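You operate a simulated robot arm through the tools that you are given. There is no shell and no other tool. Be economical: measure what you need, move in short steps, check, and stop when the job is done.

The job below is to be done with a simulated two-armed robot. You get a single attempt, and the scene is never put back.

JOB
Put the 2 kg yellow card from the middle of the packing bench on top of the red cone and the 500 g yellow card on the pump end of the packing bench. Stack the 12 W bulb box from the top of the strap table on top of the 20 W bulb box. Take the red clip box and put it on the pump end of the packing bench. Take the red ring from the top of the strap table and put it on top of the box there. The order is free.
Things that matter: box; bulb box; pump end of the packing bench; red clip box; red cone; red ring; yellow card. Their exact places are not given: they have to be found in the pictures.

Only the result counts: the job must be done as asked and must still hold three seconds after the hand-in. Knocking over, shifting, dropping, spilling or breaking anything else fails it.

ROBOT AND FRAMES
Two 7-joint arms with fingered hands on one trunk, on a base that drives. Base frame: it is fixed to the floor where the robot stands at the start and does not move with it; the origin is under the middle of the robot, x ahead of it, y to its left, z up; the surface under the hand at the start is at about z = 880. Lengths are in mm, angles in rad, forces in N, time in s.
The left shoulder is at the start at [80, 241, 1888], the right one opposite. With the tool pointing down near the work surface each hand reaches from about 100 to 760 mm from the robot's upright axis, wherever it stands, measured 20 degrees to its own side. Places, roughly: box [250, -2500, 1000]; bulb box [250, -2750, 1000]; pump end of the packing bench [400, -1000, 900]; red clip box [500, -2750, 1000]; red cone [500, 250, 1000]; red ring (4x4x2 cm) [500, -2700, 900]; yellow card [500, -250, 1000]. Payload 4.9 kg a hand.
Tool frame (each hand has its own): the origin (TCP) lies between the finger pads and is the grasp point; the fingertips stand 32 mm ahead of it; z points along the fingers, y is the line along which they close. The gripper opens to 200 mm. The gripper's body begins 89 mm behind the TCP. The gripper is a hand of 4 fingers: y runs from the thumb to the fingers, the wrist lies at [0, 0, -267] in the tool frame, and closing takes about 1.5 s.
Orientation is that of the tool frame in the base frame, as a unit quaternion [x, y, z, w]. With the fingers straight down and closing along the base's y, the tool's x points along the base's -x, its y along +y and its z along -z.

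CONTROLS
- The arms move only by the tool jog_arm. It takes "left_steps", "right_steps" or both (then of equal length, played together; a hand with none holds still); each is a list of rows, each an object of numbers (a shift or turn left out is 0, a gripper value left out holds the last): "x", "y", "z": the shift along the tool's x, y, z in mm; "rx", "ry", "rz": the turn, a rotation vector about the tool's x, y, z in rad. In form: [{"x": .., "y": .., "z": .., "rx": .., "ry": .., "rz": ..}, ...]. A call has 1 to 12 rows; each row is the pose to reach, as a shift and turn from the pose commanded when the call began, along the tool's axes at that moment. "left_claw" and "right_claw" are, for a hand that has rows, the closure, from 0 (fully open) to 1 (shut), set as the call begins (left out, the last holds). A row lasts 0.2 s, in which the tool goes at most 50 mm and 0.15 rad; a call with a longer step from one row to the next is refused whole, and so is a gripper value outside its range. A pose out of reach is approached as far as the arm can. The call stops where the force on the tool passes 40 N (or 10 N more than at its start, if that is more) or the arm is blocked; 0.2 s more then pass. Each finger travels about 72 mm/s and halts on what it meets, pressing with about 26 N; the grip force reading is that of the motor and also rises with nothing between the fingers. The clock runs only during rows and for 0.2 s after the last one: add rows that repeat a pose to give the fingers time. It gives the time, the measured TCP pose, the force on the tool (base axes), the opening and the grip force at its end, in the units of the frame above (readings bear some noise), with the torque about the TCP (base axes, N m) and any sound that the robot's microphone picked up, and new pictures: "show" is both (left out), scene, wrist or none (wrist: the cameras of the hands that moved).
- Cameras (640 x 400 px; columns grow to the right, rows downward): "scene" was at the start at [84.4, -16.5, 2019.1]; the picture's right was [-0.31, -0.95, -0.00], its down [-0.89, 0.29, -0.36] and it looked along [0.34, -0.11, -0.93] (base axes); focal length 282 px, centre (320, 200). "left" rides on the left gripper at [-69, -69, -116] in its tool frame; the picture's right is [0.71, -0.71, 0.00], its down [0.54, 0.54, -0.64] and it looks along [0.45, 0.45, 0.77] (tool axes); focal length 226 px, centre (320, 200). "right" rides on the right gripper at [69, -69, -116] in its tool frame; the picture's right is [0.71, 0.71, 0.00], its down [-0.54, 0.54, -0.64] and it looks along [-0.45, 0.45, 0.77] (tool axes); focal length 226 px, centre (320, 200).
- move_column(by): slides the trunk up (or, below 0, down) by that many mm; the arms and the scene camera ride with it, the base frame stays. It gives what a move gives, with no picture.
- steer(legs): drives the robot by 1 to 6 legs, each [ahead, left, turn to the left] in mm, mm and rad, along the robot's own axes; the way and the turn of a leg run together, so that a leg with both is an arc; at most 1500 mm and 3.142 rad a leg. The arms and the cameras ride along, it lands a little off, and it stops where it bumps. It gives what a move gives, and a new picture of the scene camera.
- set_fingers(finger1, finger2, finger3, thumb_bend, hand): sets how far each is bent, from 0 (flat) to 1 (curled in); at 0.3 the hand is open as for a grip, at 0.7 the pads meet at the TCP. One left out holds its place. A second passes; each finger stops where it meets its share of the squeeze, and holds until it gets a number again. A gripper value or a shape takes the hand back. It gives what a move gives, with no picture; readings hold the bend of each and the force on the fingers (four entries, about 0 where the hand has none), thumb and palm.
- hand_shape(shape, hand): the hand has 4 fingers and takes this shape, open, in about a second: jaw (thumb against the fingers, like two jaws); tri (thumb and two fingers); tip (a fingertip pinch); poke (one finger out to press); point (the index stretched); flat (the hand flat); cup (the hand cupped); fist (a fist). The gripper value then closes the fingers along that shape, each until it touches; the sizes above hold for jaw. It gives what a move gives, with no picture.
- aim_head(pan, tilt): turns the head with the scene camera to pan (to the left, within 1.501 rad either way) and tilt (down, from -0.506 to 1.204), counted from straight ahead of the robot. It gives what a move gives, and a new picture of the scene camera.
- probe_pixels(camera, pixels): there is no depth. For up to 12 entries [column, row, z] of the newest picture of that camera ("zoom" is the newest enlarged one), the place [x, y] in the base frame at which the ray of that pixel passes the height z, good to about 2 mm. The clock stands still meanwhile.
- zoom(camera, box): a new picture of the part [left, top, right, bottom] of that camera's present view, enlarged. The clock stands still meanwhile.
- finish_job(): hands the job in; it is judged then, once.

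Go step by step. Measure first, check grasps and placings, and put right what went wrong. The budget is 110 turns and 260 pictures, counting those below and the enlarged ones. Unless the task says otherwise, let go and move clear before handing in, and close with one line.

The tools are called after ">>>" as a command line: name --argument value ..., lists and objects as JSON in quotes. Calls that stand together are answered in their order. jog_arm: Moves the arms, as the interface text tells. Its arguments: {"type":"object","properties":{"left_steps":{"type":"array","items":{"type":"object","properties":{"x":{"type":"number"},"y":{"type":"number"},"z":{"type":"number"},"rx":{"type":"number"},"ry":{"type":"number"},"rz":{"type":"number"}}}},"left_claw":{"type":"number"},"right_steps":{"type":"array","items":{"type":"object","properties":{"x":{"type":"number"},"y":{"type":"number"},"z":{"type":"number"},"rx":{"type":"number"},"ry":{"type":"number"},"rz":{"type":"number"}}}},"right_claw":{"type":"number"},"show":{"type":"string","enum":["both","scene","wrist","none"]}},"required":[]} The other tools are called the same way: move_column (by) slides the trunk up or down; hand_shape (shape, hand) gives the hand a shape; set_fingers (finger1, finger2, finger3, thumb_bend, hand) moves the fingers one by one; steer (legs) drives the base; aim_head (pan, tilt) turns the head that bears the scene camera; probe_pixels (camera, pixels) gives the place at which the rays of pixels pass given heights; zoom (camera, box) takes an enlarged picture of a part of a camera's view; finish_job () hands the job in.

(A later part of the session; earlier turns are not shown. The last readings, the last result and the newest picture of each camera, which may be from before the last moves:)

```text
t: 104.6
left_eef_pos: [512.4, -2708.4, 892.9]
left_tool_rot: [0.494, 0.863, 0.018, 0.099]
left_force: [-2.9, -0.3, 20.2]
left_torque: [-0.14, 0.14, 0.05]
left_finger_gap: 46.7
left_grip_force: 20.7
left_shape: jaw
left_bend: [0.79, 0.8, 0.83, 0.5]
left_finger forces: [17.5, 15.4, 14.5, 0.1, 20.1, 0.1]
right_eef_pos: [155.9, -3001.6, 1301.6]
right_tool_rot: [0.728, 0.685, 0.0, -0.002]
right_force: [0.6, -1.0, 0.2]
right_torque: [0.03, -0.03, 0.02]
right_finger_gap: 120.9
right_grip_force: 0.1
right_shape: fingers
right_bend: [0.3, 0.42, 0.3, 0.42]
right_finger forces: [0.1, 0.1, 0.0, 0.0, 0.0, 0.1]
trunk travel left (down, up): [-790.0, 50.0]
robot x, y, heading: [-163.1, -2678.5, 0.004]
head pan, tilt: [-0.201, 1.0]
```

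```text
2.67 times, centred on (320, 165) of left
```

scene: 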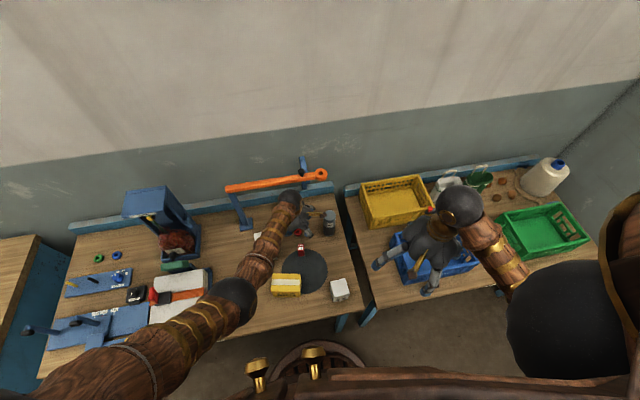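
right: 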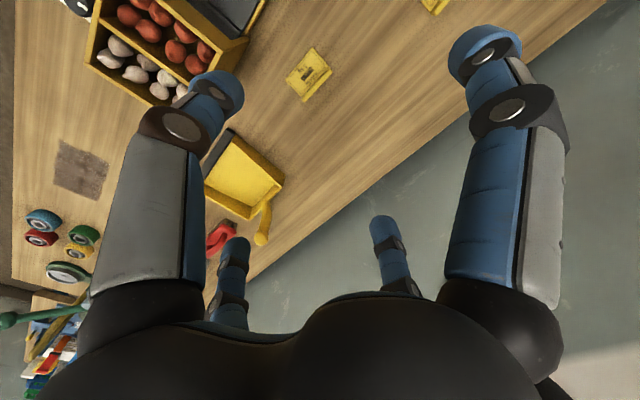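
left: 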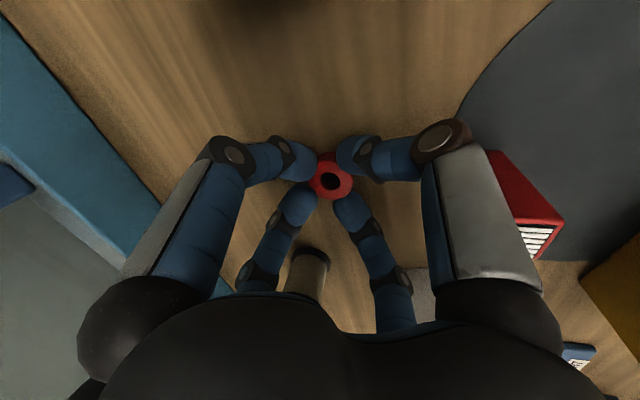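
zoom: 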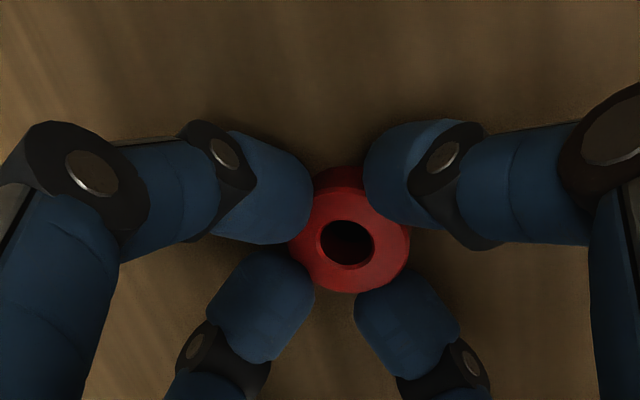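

The digits now hold the ring between them (forces 15–20 N). Close fully and lift.

>>> jog_arm --left_steps '[{"z": -2}, {"z": -4}, {"z": -4}]' --left_claw 1.0 --show "none"

>>> jog_arm --left_steps '[{"x": -4, "y": 3, "z": -20}, {"x": -8, "y": 7, "z": -50}, {"x": -12, "y": 10, "z": -80}, {"x": -12, "y": 10, "z": -80}]' --show "both"

>>> zoom --camera "left" --box '[240, 90, 400, 240]'

```text
t: 105.4
left_eef_pos: [512.7, -2709.2, 898.3]
left_tool_rot: [0.495, 0.863, 0.018, 0.1]
left_force: [0.3, 2.7, 8.8]
left_torque: [0.02, -0.14, 0.09]
left_finger_gap: 42.7
left_grip_force: 26.5
left_shape: jaw
left_bend: [0.78, 0.79, 0.83, 0.51]
left_finger forces: [23.5, 23.3, 19.5, 0.1, 18.0, 0.0]
right_eef_pos: [158.1, -3002.3, 1301.6]
right_tool_rot: [0.728, 0.685, 0.0, -0.001]
right_force: [-0.4, -1.0, 0.1]
right_torque: [0.0, -0.01, 0.02]
right_finger_gap: 121.3
right_grip_force: 0.1
right_shape: fingers
right_bend: [0.3, 0.42, 0.3, 0.42]
right_finger forces: [0.0, 0.0, 0.1, 0.0, 0.0, 0.0]
trunk travel left (down, up): [-790.0, 50.0]
robot x, y, heading: [-163.8, -2677.1, 0.004]
head pan, tilt: [-0.201, 1.0]
```

```text
t: 106.4
left_eef_pos: [510.6, -2707.5, 978.8]
left_tool_rot: [0.495, 0.863, 0.017, 0.098]
left_force: [-1.0, 0.4, -0.5]
left_torque: [-0.02, 0.03, -0.01]
left_finger_gap: 42.3
left_grip_force: 25.6
left_shape: jaw
left_bend: [0.78, 0.78, 0.83, 0.51]
left_finger forces: [20.2, 18.4, 18.4, 0.0, 18.1, 0.0]
right_eef_pos: [158.1, -3002.7, 1300.8]
right_tool_rot: [0.728, 0.686, -0.001, -0.002]
right_force: [-0.4, 0.1, 0.5]
right_torque: [-0.02, 0.02, -0.02]
right_finger_gap: 121.3
right_grip_force: 0.0
right_shape: fingers
right_bend: [0.3, 0.42, 0.3, 0.42]
right_finger forces: [0.1, 0.1, 0.0, 0.1, 0.0, 0.0]
trunk travel left (down, up): [-790.0, 50.0]
robot x, y, heading: [-160.5, -2674.2, 0.003]
head pan, tilt: [-0.201, 1.0]
```

scene: 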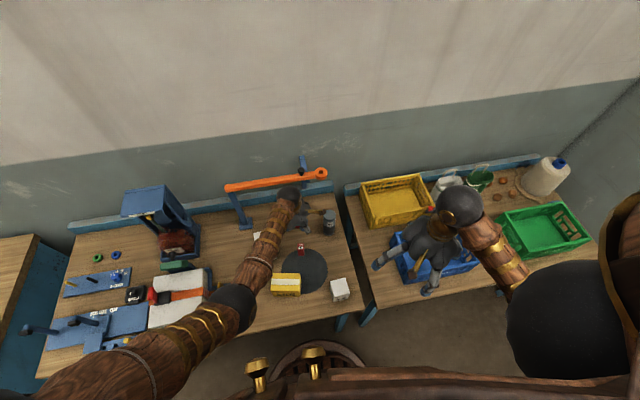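
left: 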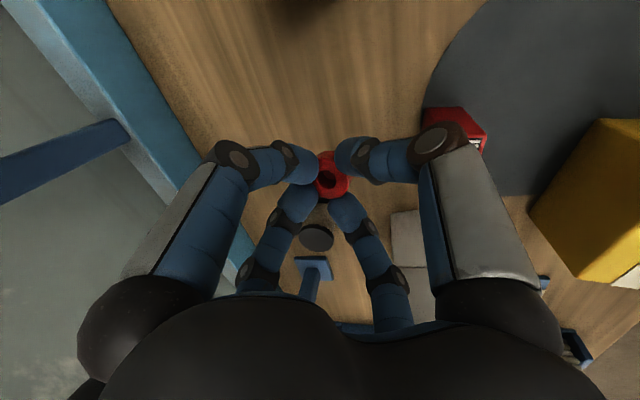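

```text
2.67 times, centred on (320, 165) of left
```

zoom: 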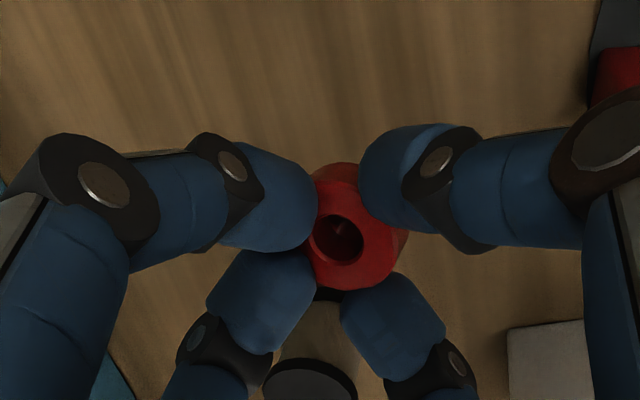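

Ring held by all four digits. Lift, move back over the RIVETS box near (280,-2620) and level the hand.

>>> jog_arm --left_steps '[{"x": -6.9, "y": 5.7, "z": -44.2}, {"x": -13.9, "y": 11.5, "z": -88.4}, {"x": 4.8, "y": -5.2, "z": -124.1}, {"x": 34.2, "y": -29.1, "z": -152.4}, {"x": 67, "y": -56.7, "z": -166.2, "rx": 0.032, "ry": 0.0385}, {"x": 100.9, "y": -85.8, "z": -175.3, "rx": 0.064, "ry": 0.077}, {"x": 136.5, "y": -113.9, "z": -184.6, "rx": 0.096, "ry": 0.115}, {"x": 165.6, "y": -134.4, "z": -191.8, "rx": 0.128, "ry": 0.154}, {"x": 165.6, "y": -134.4, "z": -191.8, "rx": 0.128, "ry": 0.154}]'

>>> zoom --camera "left" --box '[200, 20, 460, 240]'

>>> zoom --camera "scene" --box '[230, 215, 350, 310]'

```text
t: 108.4
left_eef_pos: [280.6, -2621.5, 1123.8]
left_tool_rot: [0.497, 0.868, 0.0, -0.001]
left_force: [-1.0, 0.0, 0.3]
left_torque: [-0.01, -0.02, -0.02]
left_finger_gap: 41.8
left_grip_force: 25.9
left_shape: jaw
left_bend: [0.78, 0.78, 0.83, 0.51]
left_finger forces: [19.9, 17.6, 18.5, 0.0, 17.8, 0.1]
right_eef_pos: [159.2, -3001.8, 1300.7]
right_tool_rot: [0.729, 0.685, -0.001, -0.002]
right_force: [-0.3, -0.1, 0.1]
right_torque: [0.04, 0.01, 0.03]
right_finger_gap: 121.1
right_grip_force: 0.0
right_shape: fingers
right_bend: [0.3, 0.42, 0.3, 0.42]
right_finger forces: [0.0, 0.1, 0.1, 0.0, 0.0, 0.1]
trunk travel left (down, up): [-790.0, 50.0]
robot x, y, heading: [-161.8, -2672.8, 0.002]
head pan, tilt: [-0.201, 1.0]
```

scene: 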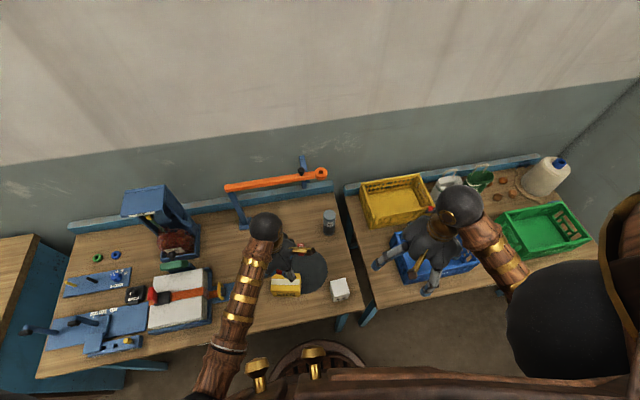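
left: 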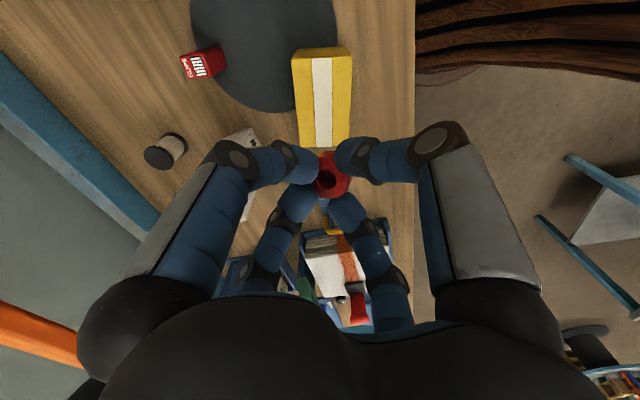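

```text
1.82 times, centred on (330, 130) of left
```

zoom: 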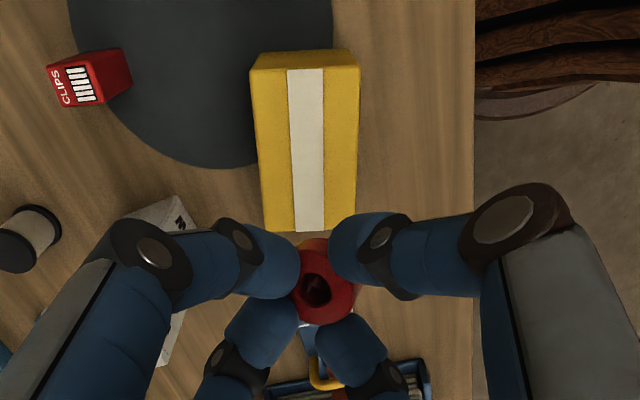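

```text
4.21 times, centred on (290, 262) of scene
```

zoom: 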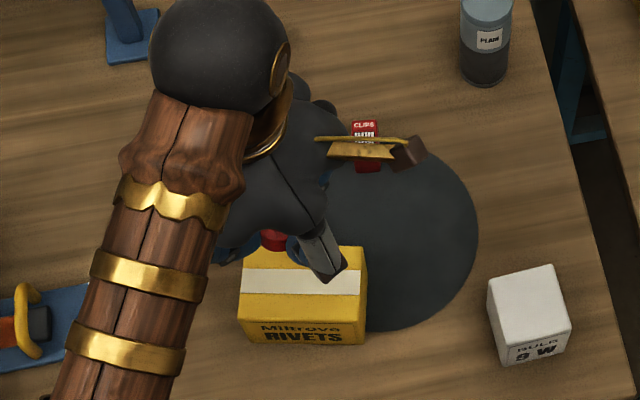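

>>> probe_pixels --camera "left" --pixels '[[292.7, 58.6, 940], [350.9, 54.2, 940], [349.3, 147.6, 940], [298.2, 146.5, 940], [292.7, 58.6, 960], [350.9, 54.2, 960], [349.3, 147.6, 960], [298.2, 146.5, 960]]'

>>> probe_pixels --camera "scene" --pixels '[[270.8, 289.8, 940], [301.2, 290.5, 940], [300.9, 273.2, 940], [270.8, 289.8, 960], [301.2, 290.5, 960], [300.9, 273.2, 960], [300.7, 296, 869], [271.7, 296.4, 869]]'

```text
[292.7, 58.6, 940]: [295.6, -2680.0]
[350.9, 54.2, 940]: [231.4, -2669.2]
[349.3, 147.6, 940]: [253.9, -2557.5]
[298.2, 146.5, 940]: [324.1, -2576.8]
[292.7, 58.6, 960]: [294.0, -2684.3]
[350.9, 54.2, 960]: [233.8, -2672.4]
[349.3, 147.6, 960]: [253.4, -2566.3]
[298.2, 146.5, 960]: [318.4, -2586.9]
```

```text
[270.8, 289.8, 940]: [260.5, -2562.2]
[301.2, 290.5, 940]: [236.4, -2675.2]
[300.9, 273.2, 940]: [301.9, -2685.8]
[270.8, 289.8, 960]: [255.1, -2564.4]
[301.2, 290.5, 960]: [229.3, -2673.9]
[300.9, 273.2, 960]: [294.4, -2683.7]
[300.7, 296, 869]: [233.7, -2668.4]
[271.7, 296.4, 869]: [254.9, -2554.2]
```

RIVETS top at z≈950, centre ≈ (275,-2623); ring is at ≈ (272,-2619). Lower to z≈985.

>>> jog_arm --left_steps '[{"z": 45}, {"z": 90}, {"z": 125}, {"z": 138, "y": -2, "x": -2}, {"z": 138, "y": -2, "x": -2}]'

>>> zoom --camera "scene" --box '[240, 225, 340, 310]'

>>> zoom --camera "left" --box '[240, 70, 400, 240]'

```text
t: 109.6
left_eef_pos: [280.9, -2624.7, 986.0]
left_tool_rot: [0.498, 0.867, 0.001, 0.003]
left_force: [1.0, 0.6, 7.8]
left_torque: [-0.06, -0.1, 0.0]
left_finger_gap: 41.9
left_grip_force: 26.1
left_shape: jaw
left_bend: [0.78, 0.78, 0.83, 0.51]
left_finger forces: [21.8, 18.7, 19.2, 0.0, 18.2, 0.0]
right_eef_pos: [157.1, -3000.9, 1302.4]
right_tool_rot: [0.729, 0.685, 0.0, -0.002]
right_force: [-0.4, 0.8, 0.7]
right_torque: [-0.02, -0.02, 0.0]
right_finger_gap: 121.4
right_grip_force: 0.0
right_shape: fingers
right_bend: [0.3, 0.42, 0.3, 0.42]
right_finger forces: [0.1, 0.0, 0.0, 0.0, 0.0, 0.1]
trunk travel left (down, up): [-790.0, 50.0]
robot x, y, heading: [-161.7, -2676.4, 0.001]
head pan, tilt: [-0.201, 1.0]
```

scene: 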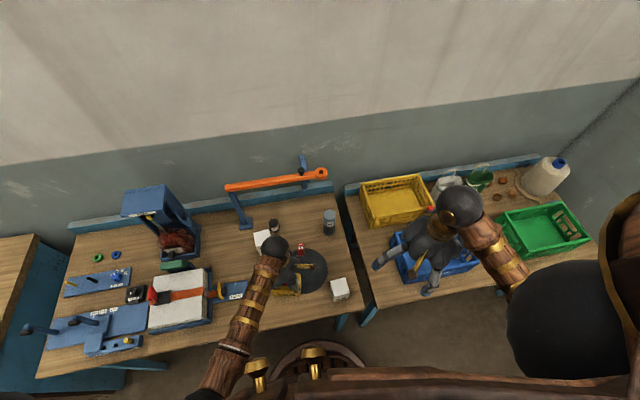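
left: 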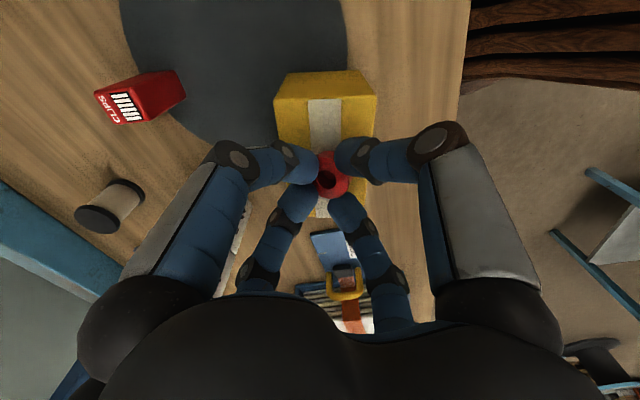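

```text
4.71 times, centred on (290, 268) of scene
```

zoom: 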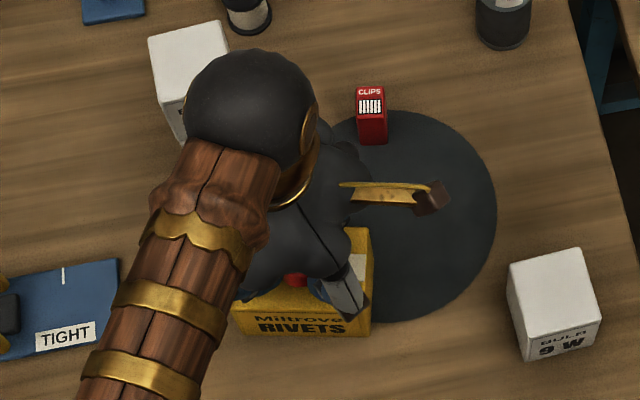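

```text
2.35 times, centred on (320, 155) of left
```

zoom: 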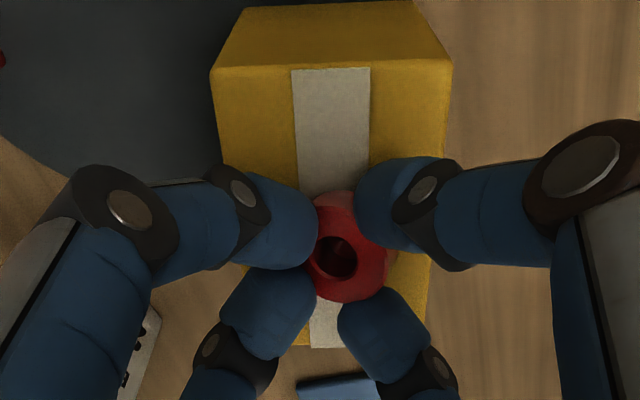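

Contact (7.8 N) at z≈986, but the ring was gripped with the hand tilted; re-apply the tilt so it lies flat, then lower gently.

>>> jog_arm --left_steps '[{"z": -5}, {"z": -5, "rx": -0.064, "ry": -0.077}, {"z": -5, "rx": -0.128, "ry": -0.154}, {"z": -2, "rx": -0.128, "ry": -0.154}, {"z": 0, "rx": -0.128, "ry": -0.154}, {"z": 0, "rx": -0.128, "ry": -0.154}]' --show "wrist"

>>> zoom --camera "scene" --box '[250, 235, 330, 305]'

```text
t: 111.0
left_eef_pos: [279.7, -2625.5, 985.6]
left_tool_rot: [0.494, 0.863, 0.017, 0.099]
left_force: [-0.4, -0.7, -0.6]
left_torque: [-0.01, -0.01, 0.01]
left_finger_gap: 42.2
left_grip_force: 26.1
left_shape: jaw
left_bend: [0.78, 0.78, 0.83, 0.51]
left_finger forces: [19.7, 16.9, 18.5, 0.0, 17.8, 0.0]
right_eef_pos: [158.0, -3001.2, 1302.3]
right_tool_rot: [0.728, 0.685, 0.0, -0.001]
right_force: [-0.1, -0.2, -0.8]
right_torque: [-0.02, 0.0, 0.0]
right_finger_gap: 121.1
right_grip_force: 0.1
right_shape: fingers
right_bend: [0.3, 0.42, 0.3, 0.42]
right_finger forces: [0.1, 0.1, 0.0, 0.1, 0.0, 0.0]
trunk travel left (down, up): [-790.0, 50.0]
robot x, y, heading: [-161.3, -2673.2, 0.002]
head pan, tilt: [-0.201, 1.0]
```

left: 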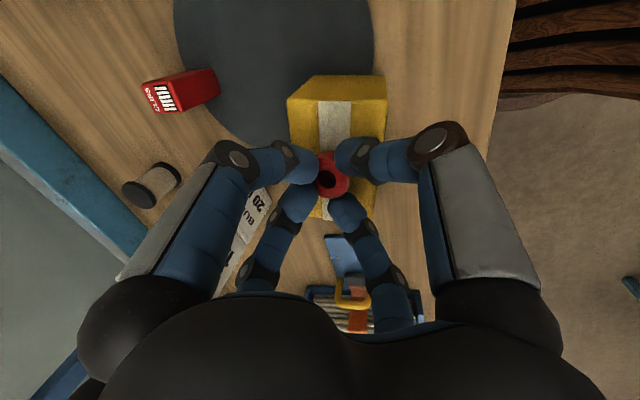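

```text
5.71 times, centred on (290, 270) of scene
```

zoom: 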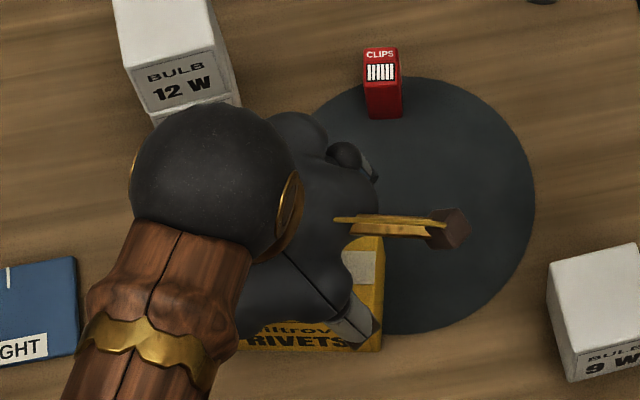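

No load yet; lower up to 8 mm in small steps.

>>> jog_arm --left_steps '[{"x": 0.5, "y": -0.4, "z": 3}, {"x": 0.7, "y": -0.6, "z": 5}, {"x": 0.7, "y": -0.6, "z": 5}]' --show "none"

```text
t: 111.8
left_eef_pos: [281.0, -2625.0, 982.5]
left_tool_rot: [0.494, 0.864, 0.018, 0.101]
left_force: [-4.1, 3.5, 29.8]
left_torque: [-0.19, -0.22, -0.01]
left_finger_gap: 42.6
left_grip_force: 25.7
left_shape: jaw
left_bend: [0.78, 0.79, 0.82, 0.51]
left_finger forces: [35.8, 23.2, 22.5, 0.0, 20.6, 0.1]
right_eef_pos: [157.1, -3001.7, 1302.2]
right_tool_rot: [0.728, 0.685, 0.001, -0.001]
right_force: [0.3, 0.3, -0.2]
right_torque: [0.02, -0.01, -0.01]
right_finger_gap: 121.3
right_grip_force: 0.1
right_shape: fingers
right_bend: [0.3, 0.42, 0.3, 0.42]
right_finger forces: [0.0, 0.1, 0.1, 0.0, 0.0, 0.0]
trunk travel left (down, up): [-790.0, 50.0]
robot x, y, heading: [-163.1, -2676.6, 0.004]
head pan, tilt: [-0.201, 1.0]
```

Contact at 982.5. Ease 2.5 mm and open while rising slightly.

>>> jog_arm --left_steps '[{"x": -0.4, "y": 0.3, "z": -2.5}, {"x": -0.4, "y": 0.3, "z": -2.5}]' --show "none"

>>> jog_arm --left_steps '[{}, {"x": -0.4, "y": 0.3, "z": -3}, {"x": -1, "y": 0.8, "z": -6}, {"x": -1, "y": 0.8, "z": -6}]' --left_claw 0.65 --show "wrist"

>>> zoom --camera "left" --box '[240, 70, 400, 240]'

```text
t: 112.4
left_eef_pos: [280.5, -2625.0, 983.5]
left_tool_rot: [0.495, 0.863, 0.018, 0.1]
left_force: [4.1, -1.5, 11.4]
left_torque: [-0.18, -0.32, 0.06]
left_finger_gap: 42.1
left_grip_force: 26.1
left_shape: jaw
left_bend: [0.78, 0.79, 0.83, 0.51]
left_finger forces: [29.3, 22.5, 18.2, 0.0, 17.7, 0.0]
right_eef_pos: [157.7, -3001.6, 1301.5]
right_tool_rot: [0.728, 0.685, 0.0, -0.001]
right_force: [0.5, -0.8, 0.1]
right_torque: [0.0, -0.05, -0.04]
right_finger_gap: 120.9
right_grip_force: 0.0
right_shape: fingers
right_bend: [0.3, 0.42, 0.3, 0.42]
right_finger forces: [0.1, 0.0, 0.0, 0.0, 0.0, 0.0]
trunk travel left (down, up): [-790.0, 50.0]
robot x, y, heading: [-160.9, -2675.6, 0.003]
head pan, tilt: [-0.201, 1.0]
```

```text
t: 113.4
left_eef_pos: [279.7, -2625.0, 989.2]
left_tool_rot: [0.495, 0.863, 0.017, 0.098]
left_force: [-0.2, 0.0, 0.1]
left_torque: [0.0, 0.0, 0.0]
left_finger_gap: 69.8
left_grip_force: 0.1
left_shape: jaw
left_bend: [0.45, 0.45, 0.45, 0.44]
left_finger forces: [0.1, 0.1, 0.1, 0.0, 0.1, 0.0]
right_eef_pos: [157.8, -3002.0, 1301.3]
right_tool_rot: [0.728, 0.685, -0.001, -0.002]
right_force: [-0.3, 0.4, 0.4]
right_torque: [0.01, 0.02, 0.0]
right_finger_gap: 120.9
right_grip_force: 0.0
right_shape: fingers
right_bend: [0.3, 0.42, 0.3, 0.42]
right_finger forces: [0.0, 0.0, 0.0, 0.0, 0.0, 0.0]
trunk travel left (down, up): [-790.0, 50.0]
robot x, y, heading: [-166.0, -2673.7, 0.009]
head pan, tilt: [-0.201, 1.0]
```

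left: 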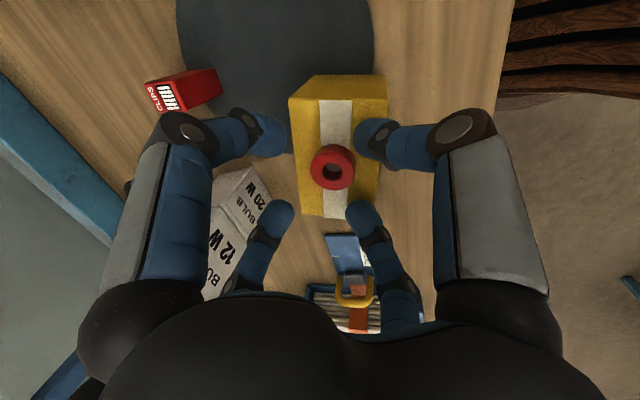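

```text
2.35 times, centred on (320, 155) of left
```

zoom: 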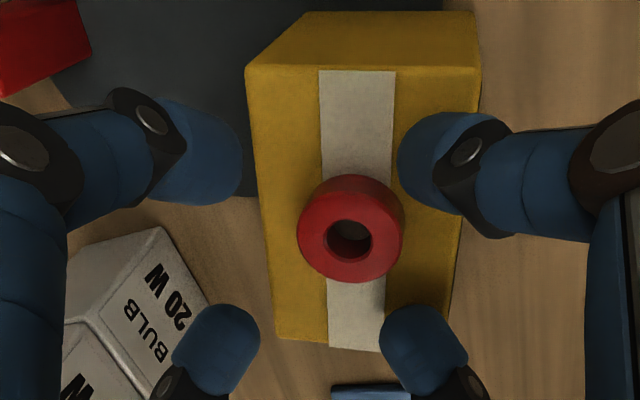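

Ring lies flat, centred on the RIVETS box. Lift straight up, then level and rotate the hand.

>>> jog_arm --left_steps '[{"x": -3.1, "y": 2.6, "z": -19.6}, {"x": -9.2, "y": 7.7, "z": -59}, {"x": -15.4, "y": 12.8, "z": -98}, {"x": -22, "y": 18, "z": -140}, {"x": -22, "y": 18, "z": -140, "rx": 0.064, "ry": 0.077}, {"x": -22, "y": 18, "z": -140, "rx": 0.128, "ry": 0.154}]' --show "none"

>>> jog_arm --left_steps '[{"rz": -0.14}, {"rz": -0.28}, {"rz": -0.42}, {"rz": -0.56}, {"rz": -0.7}, {"rz": -0.84}, {"rz": -0.84}]' --show "both"

>>> zoom --camera "left" --box '[240, 40, 400, 200]'

```text
t: 114.8
left_eef_pos: [281.3, -2623.4, 1133.4]
left_tool_rot: [0.498, 0.867, 0.0, -0.001]
left_force: [0.8, 0.3, 0.2]
left_torque: [-0.01, 0.01, 0.0]
left_finger_gap: 69.7
left_grip_force: 0.1
left_shape: jaw
left_bend: [0.45, 0.45, 0.45, 0.44]
left_finger forces: [0.1, 0.0, 0.0, 0.1, 0.1, 0.0]
right_eef_pos: [159.2, -3002.9, 1300.0]
right_tool_rot: [0.729, 0.685, -0.001, -0.002]
right_force: [0.7, -0.1, -0.3]
right_torque: [-0.02, -0.02, 0.0]
right_finger_gap: 121.2
right_grip_force: 0.1
right_shape: fingers
right_bend: [0.3, 0.42, 0.3, 0.42]
right_finger forces: [0.0, 0.0, 0.0, 0.0, 0.0, 0.0]
trunk travel left (down, up): [-790.0, 50.0]
robot x, y, heading: [-163.3, -2672.2, 0.008]
head pan, tilt: [-0.201, 1.0]
```

```text
t: 116.4
left_eef_pos: [279.9, -2625.3, 1131.5]
left_tool_rot: [0.099, 0.995, 0.0, 0.0]
left_force: [0.1, -0.1, 0.2]
left_torque: [0.01, 0.02, -0.01]
left_finger_gap: 69.4
left_grip_force: 0.1
left_shape: jaw
left_bend: [0.45, 0.45, 0.45, 0.44]
left_finger forces: [0.0, 0.0, 0.1, 0.0, 0.0, 0.0]
right_eef_pos: [157.5, -3002.6, 1300.5]
right_tool_rot: [0.728, 0.685, 0.0, -0.002]
right_force: [-0.8, 0.3, -0.9]
right_torque: [0.0, -0.01, -0.03]
right_finger_gap: 121.2
right_grip_force: 0.1
right_shape: fingers
right_bend: [0.3, 0.42, 0.3, 0.42]
right_finger forces: [0.0, 0.1, 0.0, 0.1, 0.0, 0.0]
trunk travel left (down, up): [-790.0, 50.0]
robot x, y, heading: [-164.4, -2675.7, -0.001]
head pan, tilt: [-0.201, 1.0]
```

scene: 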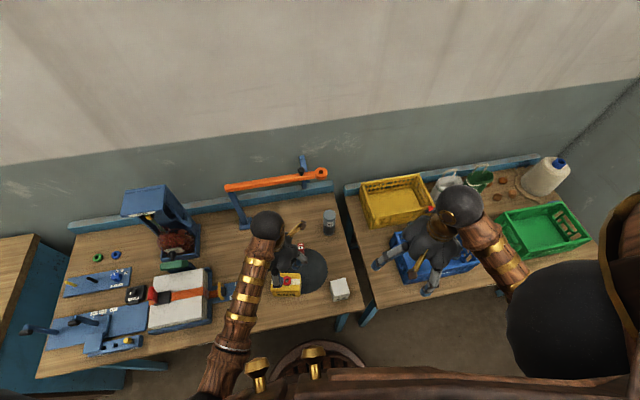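
left: 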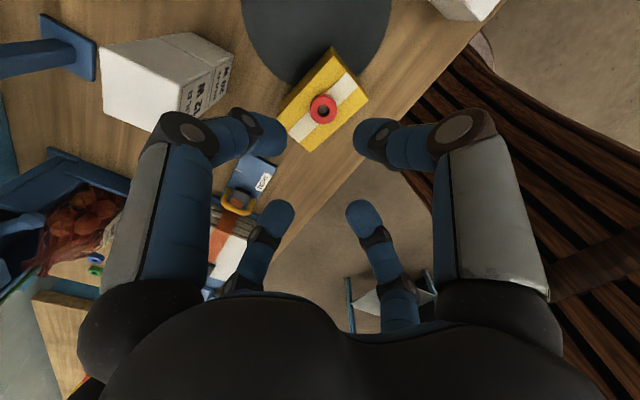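

```text
2.50 times, centred on (320, 120) of left
```

zoom: 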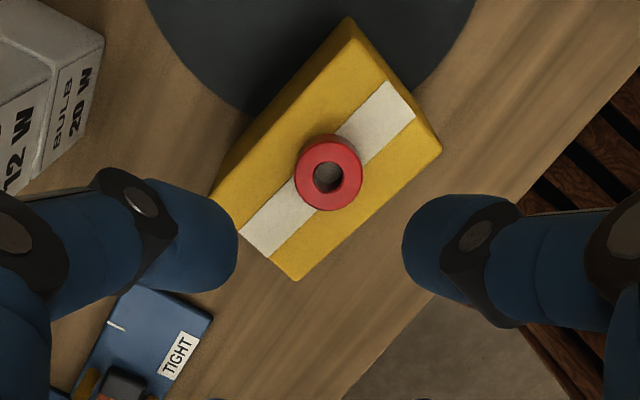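

Ring placement confirmed. Move above the clip box at (414,-2701).

>>> jog_arm --left_steps '[{"x": -36, "y": -12}, {"x": -73, "y": -24}, {"x": -110, "y": -36}, {"x": -146.3, "y": -48, "z": 10}, {"x": -146.3, "y": -48, "z": 50}, {"x": -146.3, "y": -48, "z": 95}, {"x": -146.3, "y": -48, "z": 125}, {"x": -146.3, "y": -48, "z": 125}]' --show "wrist"

>>> zoom --camera "left" --box '[200, 40, 440, 260]'

```text
t: 118.2
left_eef_pos: [416.5, -2701.2, 1008.6]
left_tool_rot: [0.101, 0.995, 0.0, 0.001]
left_force: [-0.5, 0.1, 0.8]
left_torque: [0.0, 0.02, 0.02]
left_finger_gap: 69.7
left_grip_force: 0.0
left_shape: jaw
left_bend: [0.45, 0.45, 0.45, 0.44]
left_finger forces: [0.0, 0.1, 0.0, 0.0, 0.0, 0.1]
right_eef_pos: [158.7, -3002.3, 1300.1]
right_tool_rot: [0.729, 0.685, -0.001, -0.002]
right_force: [0.7, 0.6, -0.2]
right_torque: [-0.01, -0.01, 0.01]
right_finger_gap: 121.3
right_grip_force: 0.0
right_shape: fingers
right_bend: [0.3, 0.42, 0.3, 0.42]
right_finger forces: [0.0, 0.1, 0.0, 0.1, 0.0, 0.0]
trunk travel left (down, up): [-790.0, 50.0]
robot x, y, heading: [-161.8, -2677.8, 0.006]
head pan, tilt: [-0.201, 1.0]
```

left: 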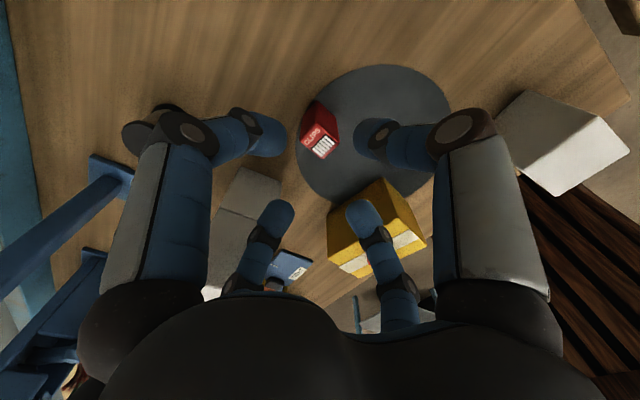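

```text
1.82 times, centred on (320, 150) of left
```

zoom: 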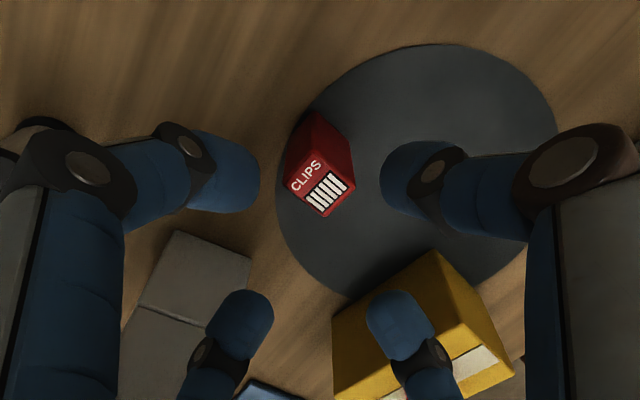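

Clip box is centred and aligned. Verify its top position and descend.

>>> probe_pixels --camera "zoom" --pixels '[[321, 187, 940], [288, 187, 940], [354, 185, 940], [322, 217, 940], [318, 112, 869]]'

>>> jog_arm --left_steps '[{"z": 25}, {"z": 48}, {"z": 48}]' --show "wrist"

>>> zoom --camera "left" --box '[200, 60, 440, 280]'

```text
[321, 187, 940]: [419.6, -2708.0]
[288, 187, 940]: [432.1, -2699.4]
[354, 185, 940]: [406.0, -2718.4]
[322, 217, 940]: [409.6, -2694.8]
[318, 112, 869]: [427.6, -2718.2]
```

```text
t: 119.0
left_eef_pos: [414.0, -2701.2, 960.8]
left_tool_rot: [0.1, 0.995, -0.001, 0.001]
left_force: [0.7, 1.1, -0.2]
left_torque: [0.02, 0.01, -0.04]
left_finger_gap: 69.9
left_grip_force: 0.1
left_shape: jaw
left_bend: [0.45, 0.45, 0.45, 0.44]
left_finger forces: [0.1, 0.0, 0.0, 0.1, 0.0, 0.0]
right_eef_pos: [157.6, -3001.9, 1300.5]
right_tool_rot: [0.728, 0.685, 0.0, -0.001]
right_force: [0.2, -0.5, 0.4]
right_torque: [-0.03, 0.04, 0.01]
right_finger_gap: 121.1
right_grip_force: 0.1
right_shape: fingers
right_bend: [0.3, 0.42, 0.3, 0.42]
right_finger forces: [0.0, 0.0, 0.0, 0.0, 0.0, 0.1]
trunk travel left (down, up): [-790.0, 50.0]
robot x, y, heading: [-162.9, -2679.7, 0.004]
head pan, tilt: [-0.201, 1.0]
```

left: 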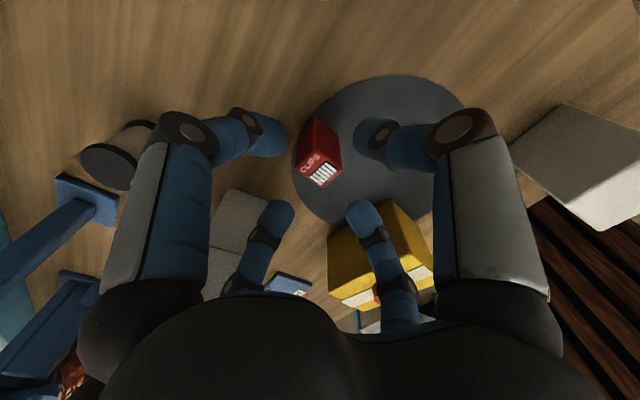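

```text
1.82 times, centred on (320, 170) of left
```

zoom: 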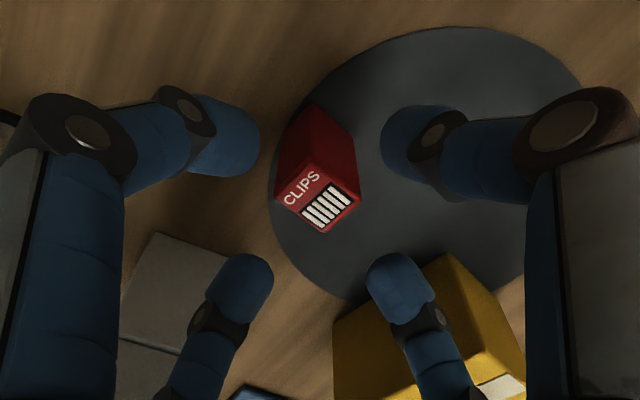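

Small shift (+3,-4) needed; descend to z≈911 with it.

>>> jog_arm --left_steps '[{"x": -3.7, "y": -3.3}, {"x": -3.7, "y": -3.3, "z": 25}, {"x": -3.7, "y": -3.3, "z": 50}, {"x": -3.7, "y": -3.3, "z": 50}]' --show "wrist"

>>> jog_arm --left_steps '[{}, {}, {}, {}]' --left_claw 1.0 --show "wrist"

```text
t: 120.0
left_eef_pos: [415.3, -2706.9, 909.3]
left_tool_rot: [0.101, 0.995, 0.0, 0.001]
left_force: [-0.4, 0.8, -0.1]
left_torque: [-0.01, 0.04, -0.03]
left_finger_gap: 69.6
left_grip_force: 0.0
left_shape: jaw
left_bend: [0.45, 0.45, 0.45, 0.44]
left_finger forces: [0.0, 0.0, 0.0, 0.0, 0.0, 0.0]
right_eef_pos: [158.5, -3001.8, 1300.1]
right_tool_rot: [0.728, 0.685, -0.001, -0.002]
right_force: [0.2, -0.7, -0.2]
right_torque: [0.01, 0.0, 0.01]
right_finger_gap: 121.3
right_grip_force: 0.1
right_shape: fingers
right_bend: [0.3, 0.42, 0.3, 0.42]
right_finger forces: [0.1, 0.1, 0.1, 0.0, 0.0, 0.1]
trunk travel left (down, up): [-790.0, 50.0]
robot x, y, heading: [-162.2, -2676.6, 0.007]
head pan, tilt: [-0.201, 1.0]
```

left: 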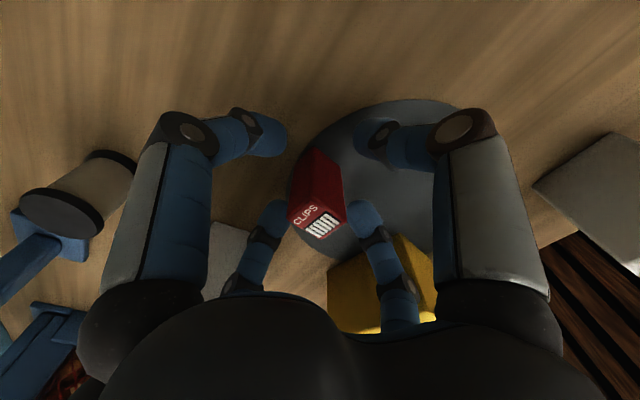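

```text
t: 121.0
left_eef_pos: [415.0, -2705.2, 910.6]
left_tool_rot: [0.1, 0.995, 0.0, 0.001]
left_force: [0.1, 0.0, 0.7]
left_torque: [0.01, -0.01, 0.0]
left_finger_gap: 21.3
left_grip_force: 26.1
left_shape: jaw
left_bend: [0.77, 0.77, 0.59, 0.63]
left_finger forces: [23.1, 23.2, 23.3, 0.0, 22.8, 0.0]
right_eef_pos: [156.9, -3002.5, 1300.3]
right_tool_rot: [0.728, 0.685, 0.0, -0.003]
right_force: [0.5, 0.1, 0.8]
right_torque: [0.04, -0.01, -0.03]
right_finger_gap: 121.1
right_grip_force: 0.0
right_shape: fingers
right_bend: [0.3, 0.42, 0.3, 0.42]
right_finger forces: [0.1, 0.1, 0.0, 0.0, 0.0, 0.0]
trunk travel left (down, up): [-790.0, 50.0]
robot x, y, heading: [-163.6, -2672.6, 0.002]
head pan, tilt: [-0.201, 1.0]
```

left: 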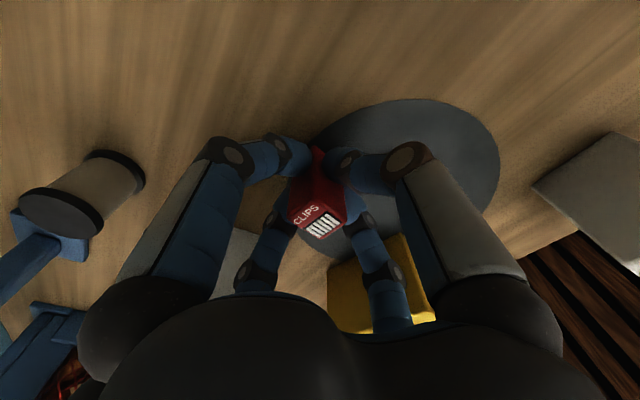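

Clip box gripped evenly. Lift, back off, drive to the pump end.

>>> jog_arm --left_steps '[{"z": -25}, {"z": -70}, {"z": -115}, {"z": -160}, {"z": -205}, {"z": -250}, {"z": -270}]' --show "wrist"

>>> steer --legs '[[-260, 0, 0], [0, 1200, 0]]'

>>> aim_head --pan 0.1 --tilt 0.95

```text
t: 122.6
left_eef_pos: [417.3, -2705.3, 1176.5]
left_tool_rot: [0.099, 0.995, -0.001, 0.001]
left_force: [1.2, 1.0, 0.0]
left_torque: [0.01, 0.02, 0.02]
left_finger_gap: 21.1
left_grip_force: 25.6
left_shape: jaw
left_bend: [0.77, 0.77, 0.59, 0.63]
left_finger forces: [23.2, 23.1, 23.3, 0.0, 22.8, 0.0]
right_eef_pos: [159.0, -3002.9, 1301.3]
right_tool_rot: [0.728, 0.685, 0.0, -0.002]
right_force: [-0.1, 1.8, -0.6]
right_torque: [0.04, -0.03, 0.0]
right_finger_gap: 120.9
right_grip_force: 0.1
right_shape: fingers
right_bend: [0.3, 0.42, 0.3, 0.42]
right_finger forces: [0.0, 0.0, 0.1, 0.0, 0.0, 0.0]
trunk travel left (down, up): [-790.0, 50.0]
robot x, y, heading: [-163.0, -2672.7, 0.012]
head pan, tilt: [-0.201, 1.0]
```

left: 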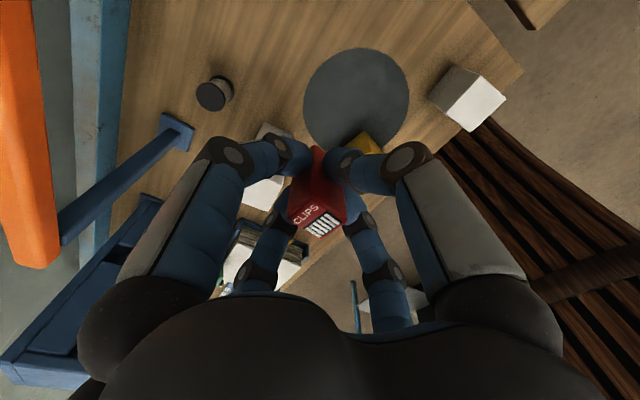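

```text
t: 130.1
left_eef_pos: [161.4, -1526.2, 1176.3]
left_tool_rot: [0.109, 0.994, 0.0, 0.001]
left_force: [-0.5, -0.2, -0.2]
left_torque: [0.01, 0.0, 0.01]
left_finger_gap: 21.5
left_grip_force: 25.9
left_shape: jaw
left_bend: [0.77, 0.77, 0.59, 0.63]
left_finger forces: [23.2, 23.0, 23.3, 0.0, 22.8, 0.0]
right_eef_pos: [-101.6, -1818.9, 1301.0]
right_tool_rot: [0.734, 0.679, 0.0, -0.002]
right_force: [0.9, 0.3, 0.5]
right_torque: [-0.01, 0.02, -0.02]
right_finger_gap: 121.0
right_grip_force: 0.1
right_shape: fingers
right_bend: [0.3, 0.42, 0.3, 0.42]
right_finger forces: [0.1, 0.1, 0.1, 0.0, 0.0, 0.0]
trunk travel left (down, up): [-790.0, 50.0]
robot x, y, heading: [-420.2, -1484.8, -0.016]
head pan, tilt: [-0.201, 1.0]
```

scene: 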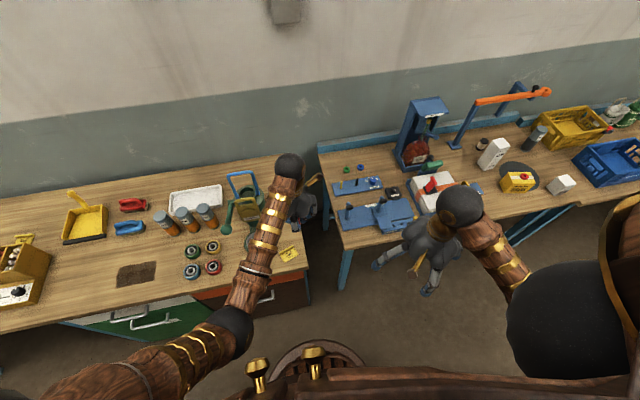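

```text
t: 130.9
left_eef_pos: [162.6, -1524.8, 1175.6]
left_tool_rot: [0.108, 0.994, 0.0, 0.001]
left_force: [-1.0, 0.1, -0.2]
left_torque: [0.01, -0.01, 0.0]
left_finger_gap: 21.0
left_grip_force: 25.6
left_shape: jaw
left_bend: [0.77, 0.77, 0.59, 0.63]
left_finger forces: [23.2, 23.0, 23.3, 0.1, 22.8, 0.0]
right_eef_pos: [-102.4, -1818.1, 1300.7]
right_tool_rot: [0.734, 0.679, -0.001, -0.002]
right_force: [-0.7, -0.3, -0.1]
right_torque: [0.0, -0.01, 0.01]
right_finger_gap: 121.3
right_grip_force: 0.0
right_shape: fingers
right_bend: [0.3, 0.42, 0.3, 0.42]
right_finger forces: [0.0, 0.0, 0.0, 0.0, 0.0, 0.1]
trunk travel left (down, up): [-790.0, 50.0]
robot x, y, heading: [-415.1, -1489.6, -0.012]
head pan, tilt: [0.099, 0.949]
```

scene: 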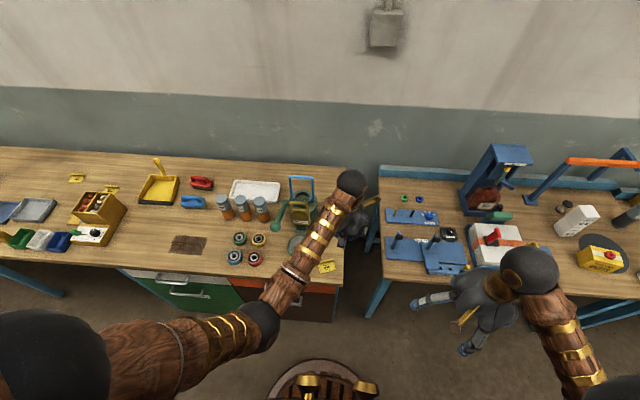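

At the pump end with the clip box. Move above the planned spot (280,-1470) at height and look down.

>>> jog_arm --left_steps '[{"x": -35, "y": 26}, {"x": -70, "y": 53}, {"x": -103.5, "y": 79}, {"x": -103.5, "y": 79}]'

>>> zoom --camera "left" --box '[180, 0, 460, 200]'

>>> zoom --camera "scene" --box '[260, 165, 400, 300]'

```text
t: 131.9
left_eef_pos: [281.6, -1468.6, 1176.7]
left_tool_rot: [0.109, 0.994, 0.0, 0.001]
left_force: [-0.1, 0.1, -0.6]
left_torque: [0.0, 0.02, -0.06]
left_finger_gap: 20.9
left_grip_force: 26.1
left_shape: jaw
left_bend: [0.77, 0.77, 0.59, 0.63]
left_finger forces: [23.3, 23.2, 23.2, 0.0, 22.9, 0.1]
right_eef_pos: [-102.6, -1818.3, 1300.7]
right_tool_rot: [0.735, 0.679, 0.001, -0.002]
right_force: [0.0, -0.1, 0.2]
right_torque: [-0.01, -0.01, 0.02]
right_finger_gap: 121.0
right_grip_force: 0.0
right_shape: fingers
right_bend: [0.3, 0.42, 0.3, 0.42]
right_finger forces: [0.1, 0.1, 0.0, 0.0, 0.0, 0.1]
trunk travel left (down, up): [-790.0, 50.0]
robot x, y, heading: [-417.4, -1485.3, -0.012]
head pan, tilt: [0.099, 0.949]
```

scene: 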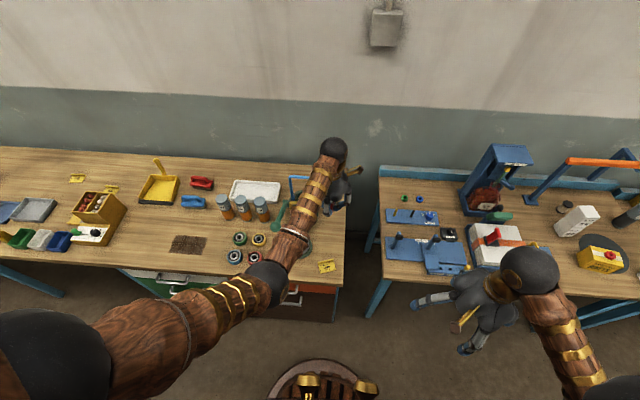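
left: 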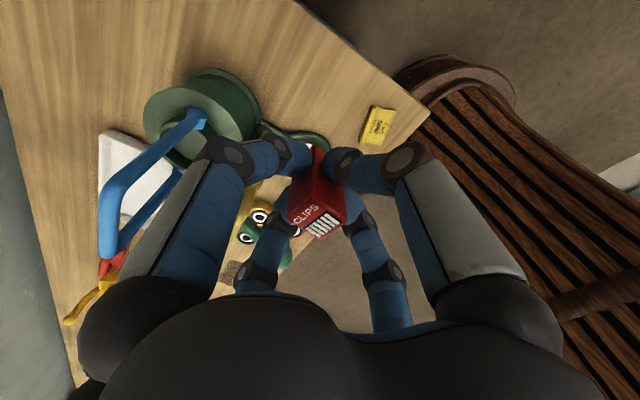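

```text
2.00 times, centred on (320, 100) of left
```

zoom: 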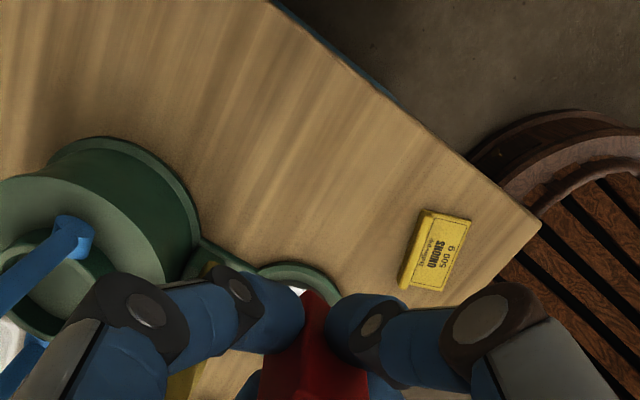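

```text
2.96 times, centred on (330, 232) of scene
```

zoom: 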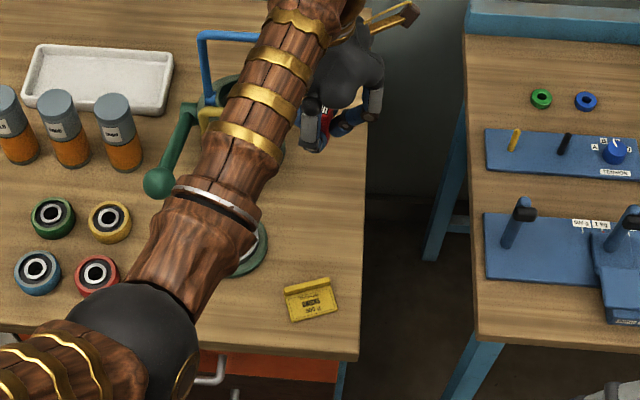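

Probe the free wood area and the nearby edges.

>>> probe_pixels --camera "left" --pixels '[[325, 95, 880], [257, 110, 885], [330, 143, 885], [361, 141, 885], [395, 108, 880], [360, 55, 880], [318, 10, 880], [282, 122, 885]]'

```text
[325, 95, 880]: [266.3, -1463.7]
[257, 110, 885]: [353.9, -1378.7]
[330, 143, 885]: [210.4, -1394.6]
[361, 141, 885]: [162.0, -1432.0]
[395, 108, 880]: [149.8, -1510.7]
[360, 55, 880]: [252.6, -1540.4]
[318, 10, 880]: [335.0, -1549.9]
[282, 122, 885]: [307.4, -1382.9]
```

Spot (278,-1472) is clear all round. Descend to just above the bench.

>>> jog_arm --left_steps '[{"x": 3, "y": -3, "z": 45}, {"x": 3, "y": -3, "z": 90}, {"x": 3, "y": -3, "z": 135}, {"x": 3, "y": -3, "z": 180}, {"x": 3, "y": -3, "z": 215}, {"x": 3, "y": -3, "z": 240}, {"x": 3, "y": -3, "z": 249}, {"x": 3, "y": -3, "z": 249}]' --show "wrist"

>>> zoom --camera "scene" --box '[260, 165, 400, 300]'

```text
t: 133.7
left_eef_pos: [272.2, -1469.8, 931.1]
left_tool_rot: [0.11, 0.994, -0.001, 0.001]
left_force: [-0.9, 0.7, 0.1]
left_torque: [0.0, -0.03, 0.02]
left_finger_gap: 21.1
left_grip_force: 25.9
left_shape: jaw
left_bend: [0.77, 0.77, 0.77, 0.63]
left_finger forces: [23.4, 23.1, 23.2, 0.0, 22.9, 0.1]
left hand out of reach, approached as far as the arm can: row 7, 8
right_eef_pos: [-102.9, -1816.2, 1300.7]
right_tool_rot: [0.734, 0.679, 0.0, -0.002]
right_force: [-0.9, -0.4, -0.5]
right_torque: [0.03, -0.06, -0.03]
right_finger_gap: 120.7
right_grip_force: 0.1
right_shape: fingers
right_bend: [0.3, 0.42, 0.3, 0.42]
right_finger forces: [0.1, 0.0, 0.0, 0.1, 0.0, 0.1]
trunk travel left (down, up): [-790.0, 50.0]
robot x, y, heading: [-418.7, -1482.5, -0.014]
head pan, tilt: [0.099, 0.949]
```

left: 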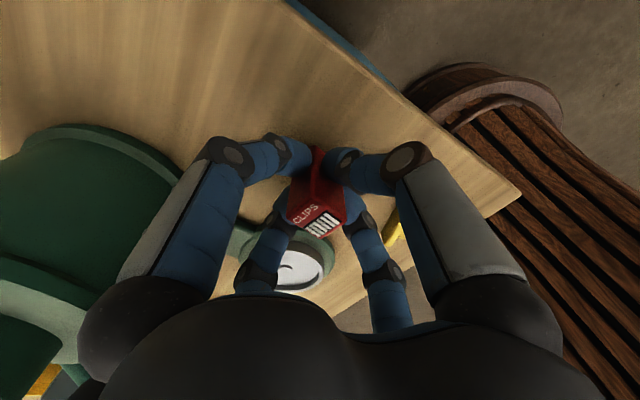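

```text
2.96 times, centred on (330, 232) of scene
```

zoom: 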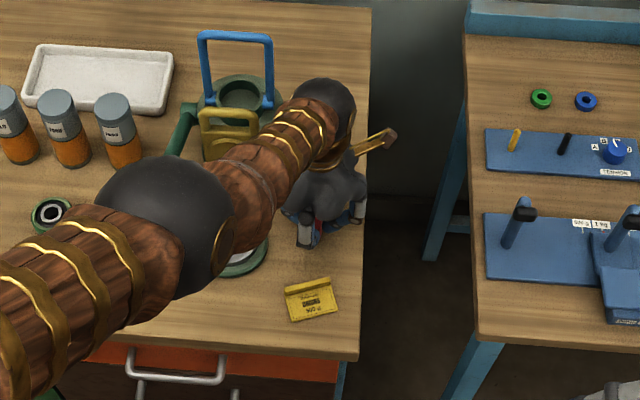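

Reach limit at z≈931; lower the trunk 8 mm.

>>> move_column --by -8

```text
t: 134.3
left_eef_pos: [273.1, -1470.1, 926.9]
left_tool_rot: [0.109, 0.994, -0.001, 0.004]
left_force: [-1.0, 0.2, 31.3]
left_torque: [0.08, 0.02, -0.03]
left_finger_gap: 21.8
left_grip_force: 25.9
left_shape: jaw
left_bend: [0.59, 0.59, 0.59, 0.63]
left_finger forces: [28.6, 29.5, 28.8, 0.0, 29.0, 0.0]
right_eef_pos: [-105.4, -1818.6, 1293.3]
right_tool_rot: [0.734, 0.679, 0.001, 0.0]
right_force: [0.4, 1.3, -0.5]
right_torque: [0.02, 0.02, -0.01]
right_finger_gap: 121.3
right_grip_force: 0.0
right_shape: fingers
right_bend: [0.3, 0.42, 0.3, 0.42]
right_finger forces: [0.0, 0.0, 0.0, 0.0, 0.1, 0.0]
trunk travel left (down, up): [-782.0, 58.0]
robot x, y, heading: [-419.5, -1484.8, -0.015]
head pan, tilt: [0.099, 0.949]
```

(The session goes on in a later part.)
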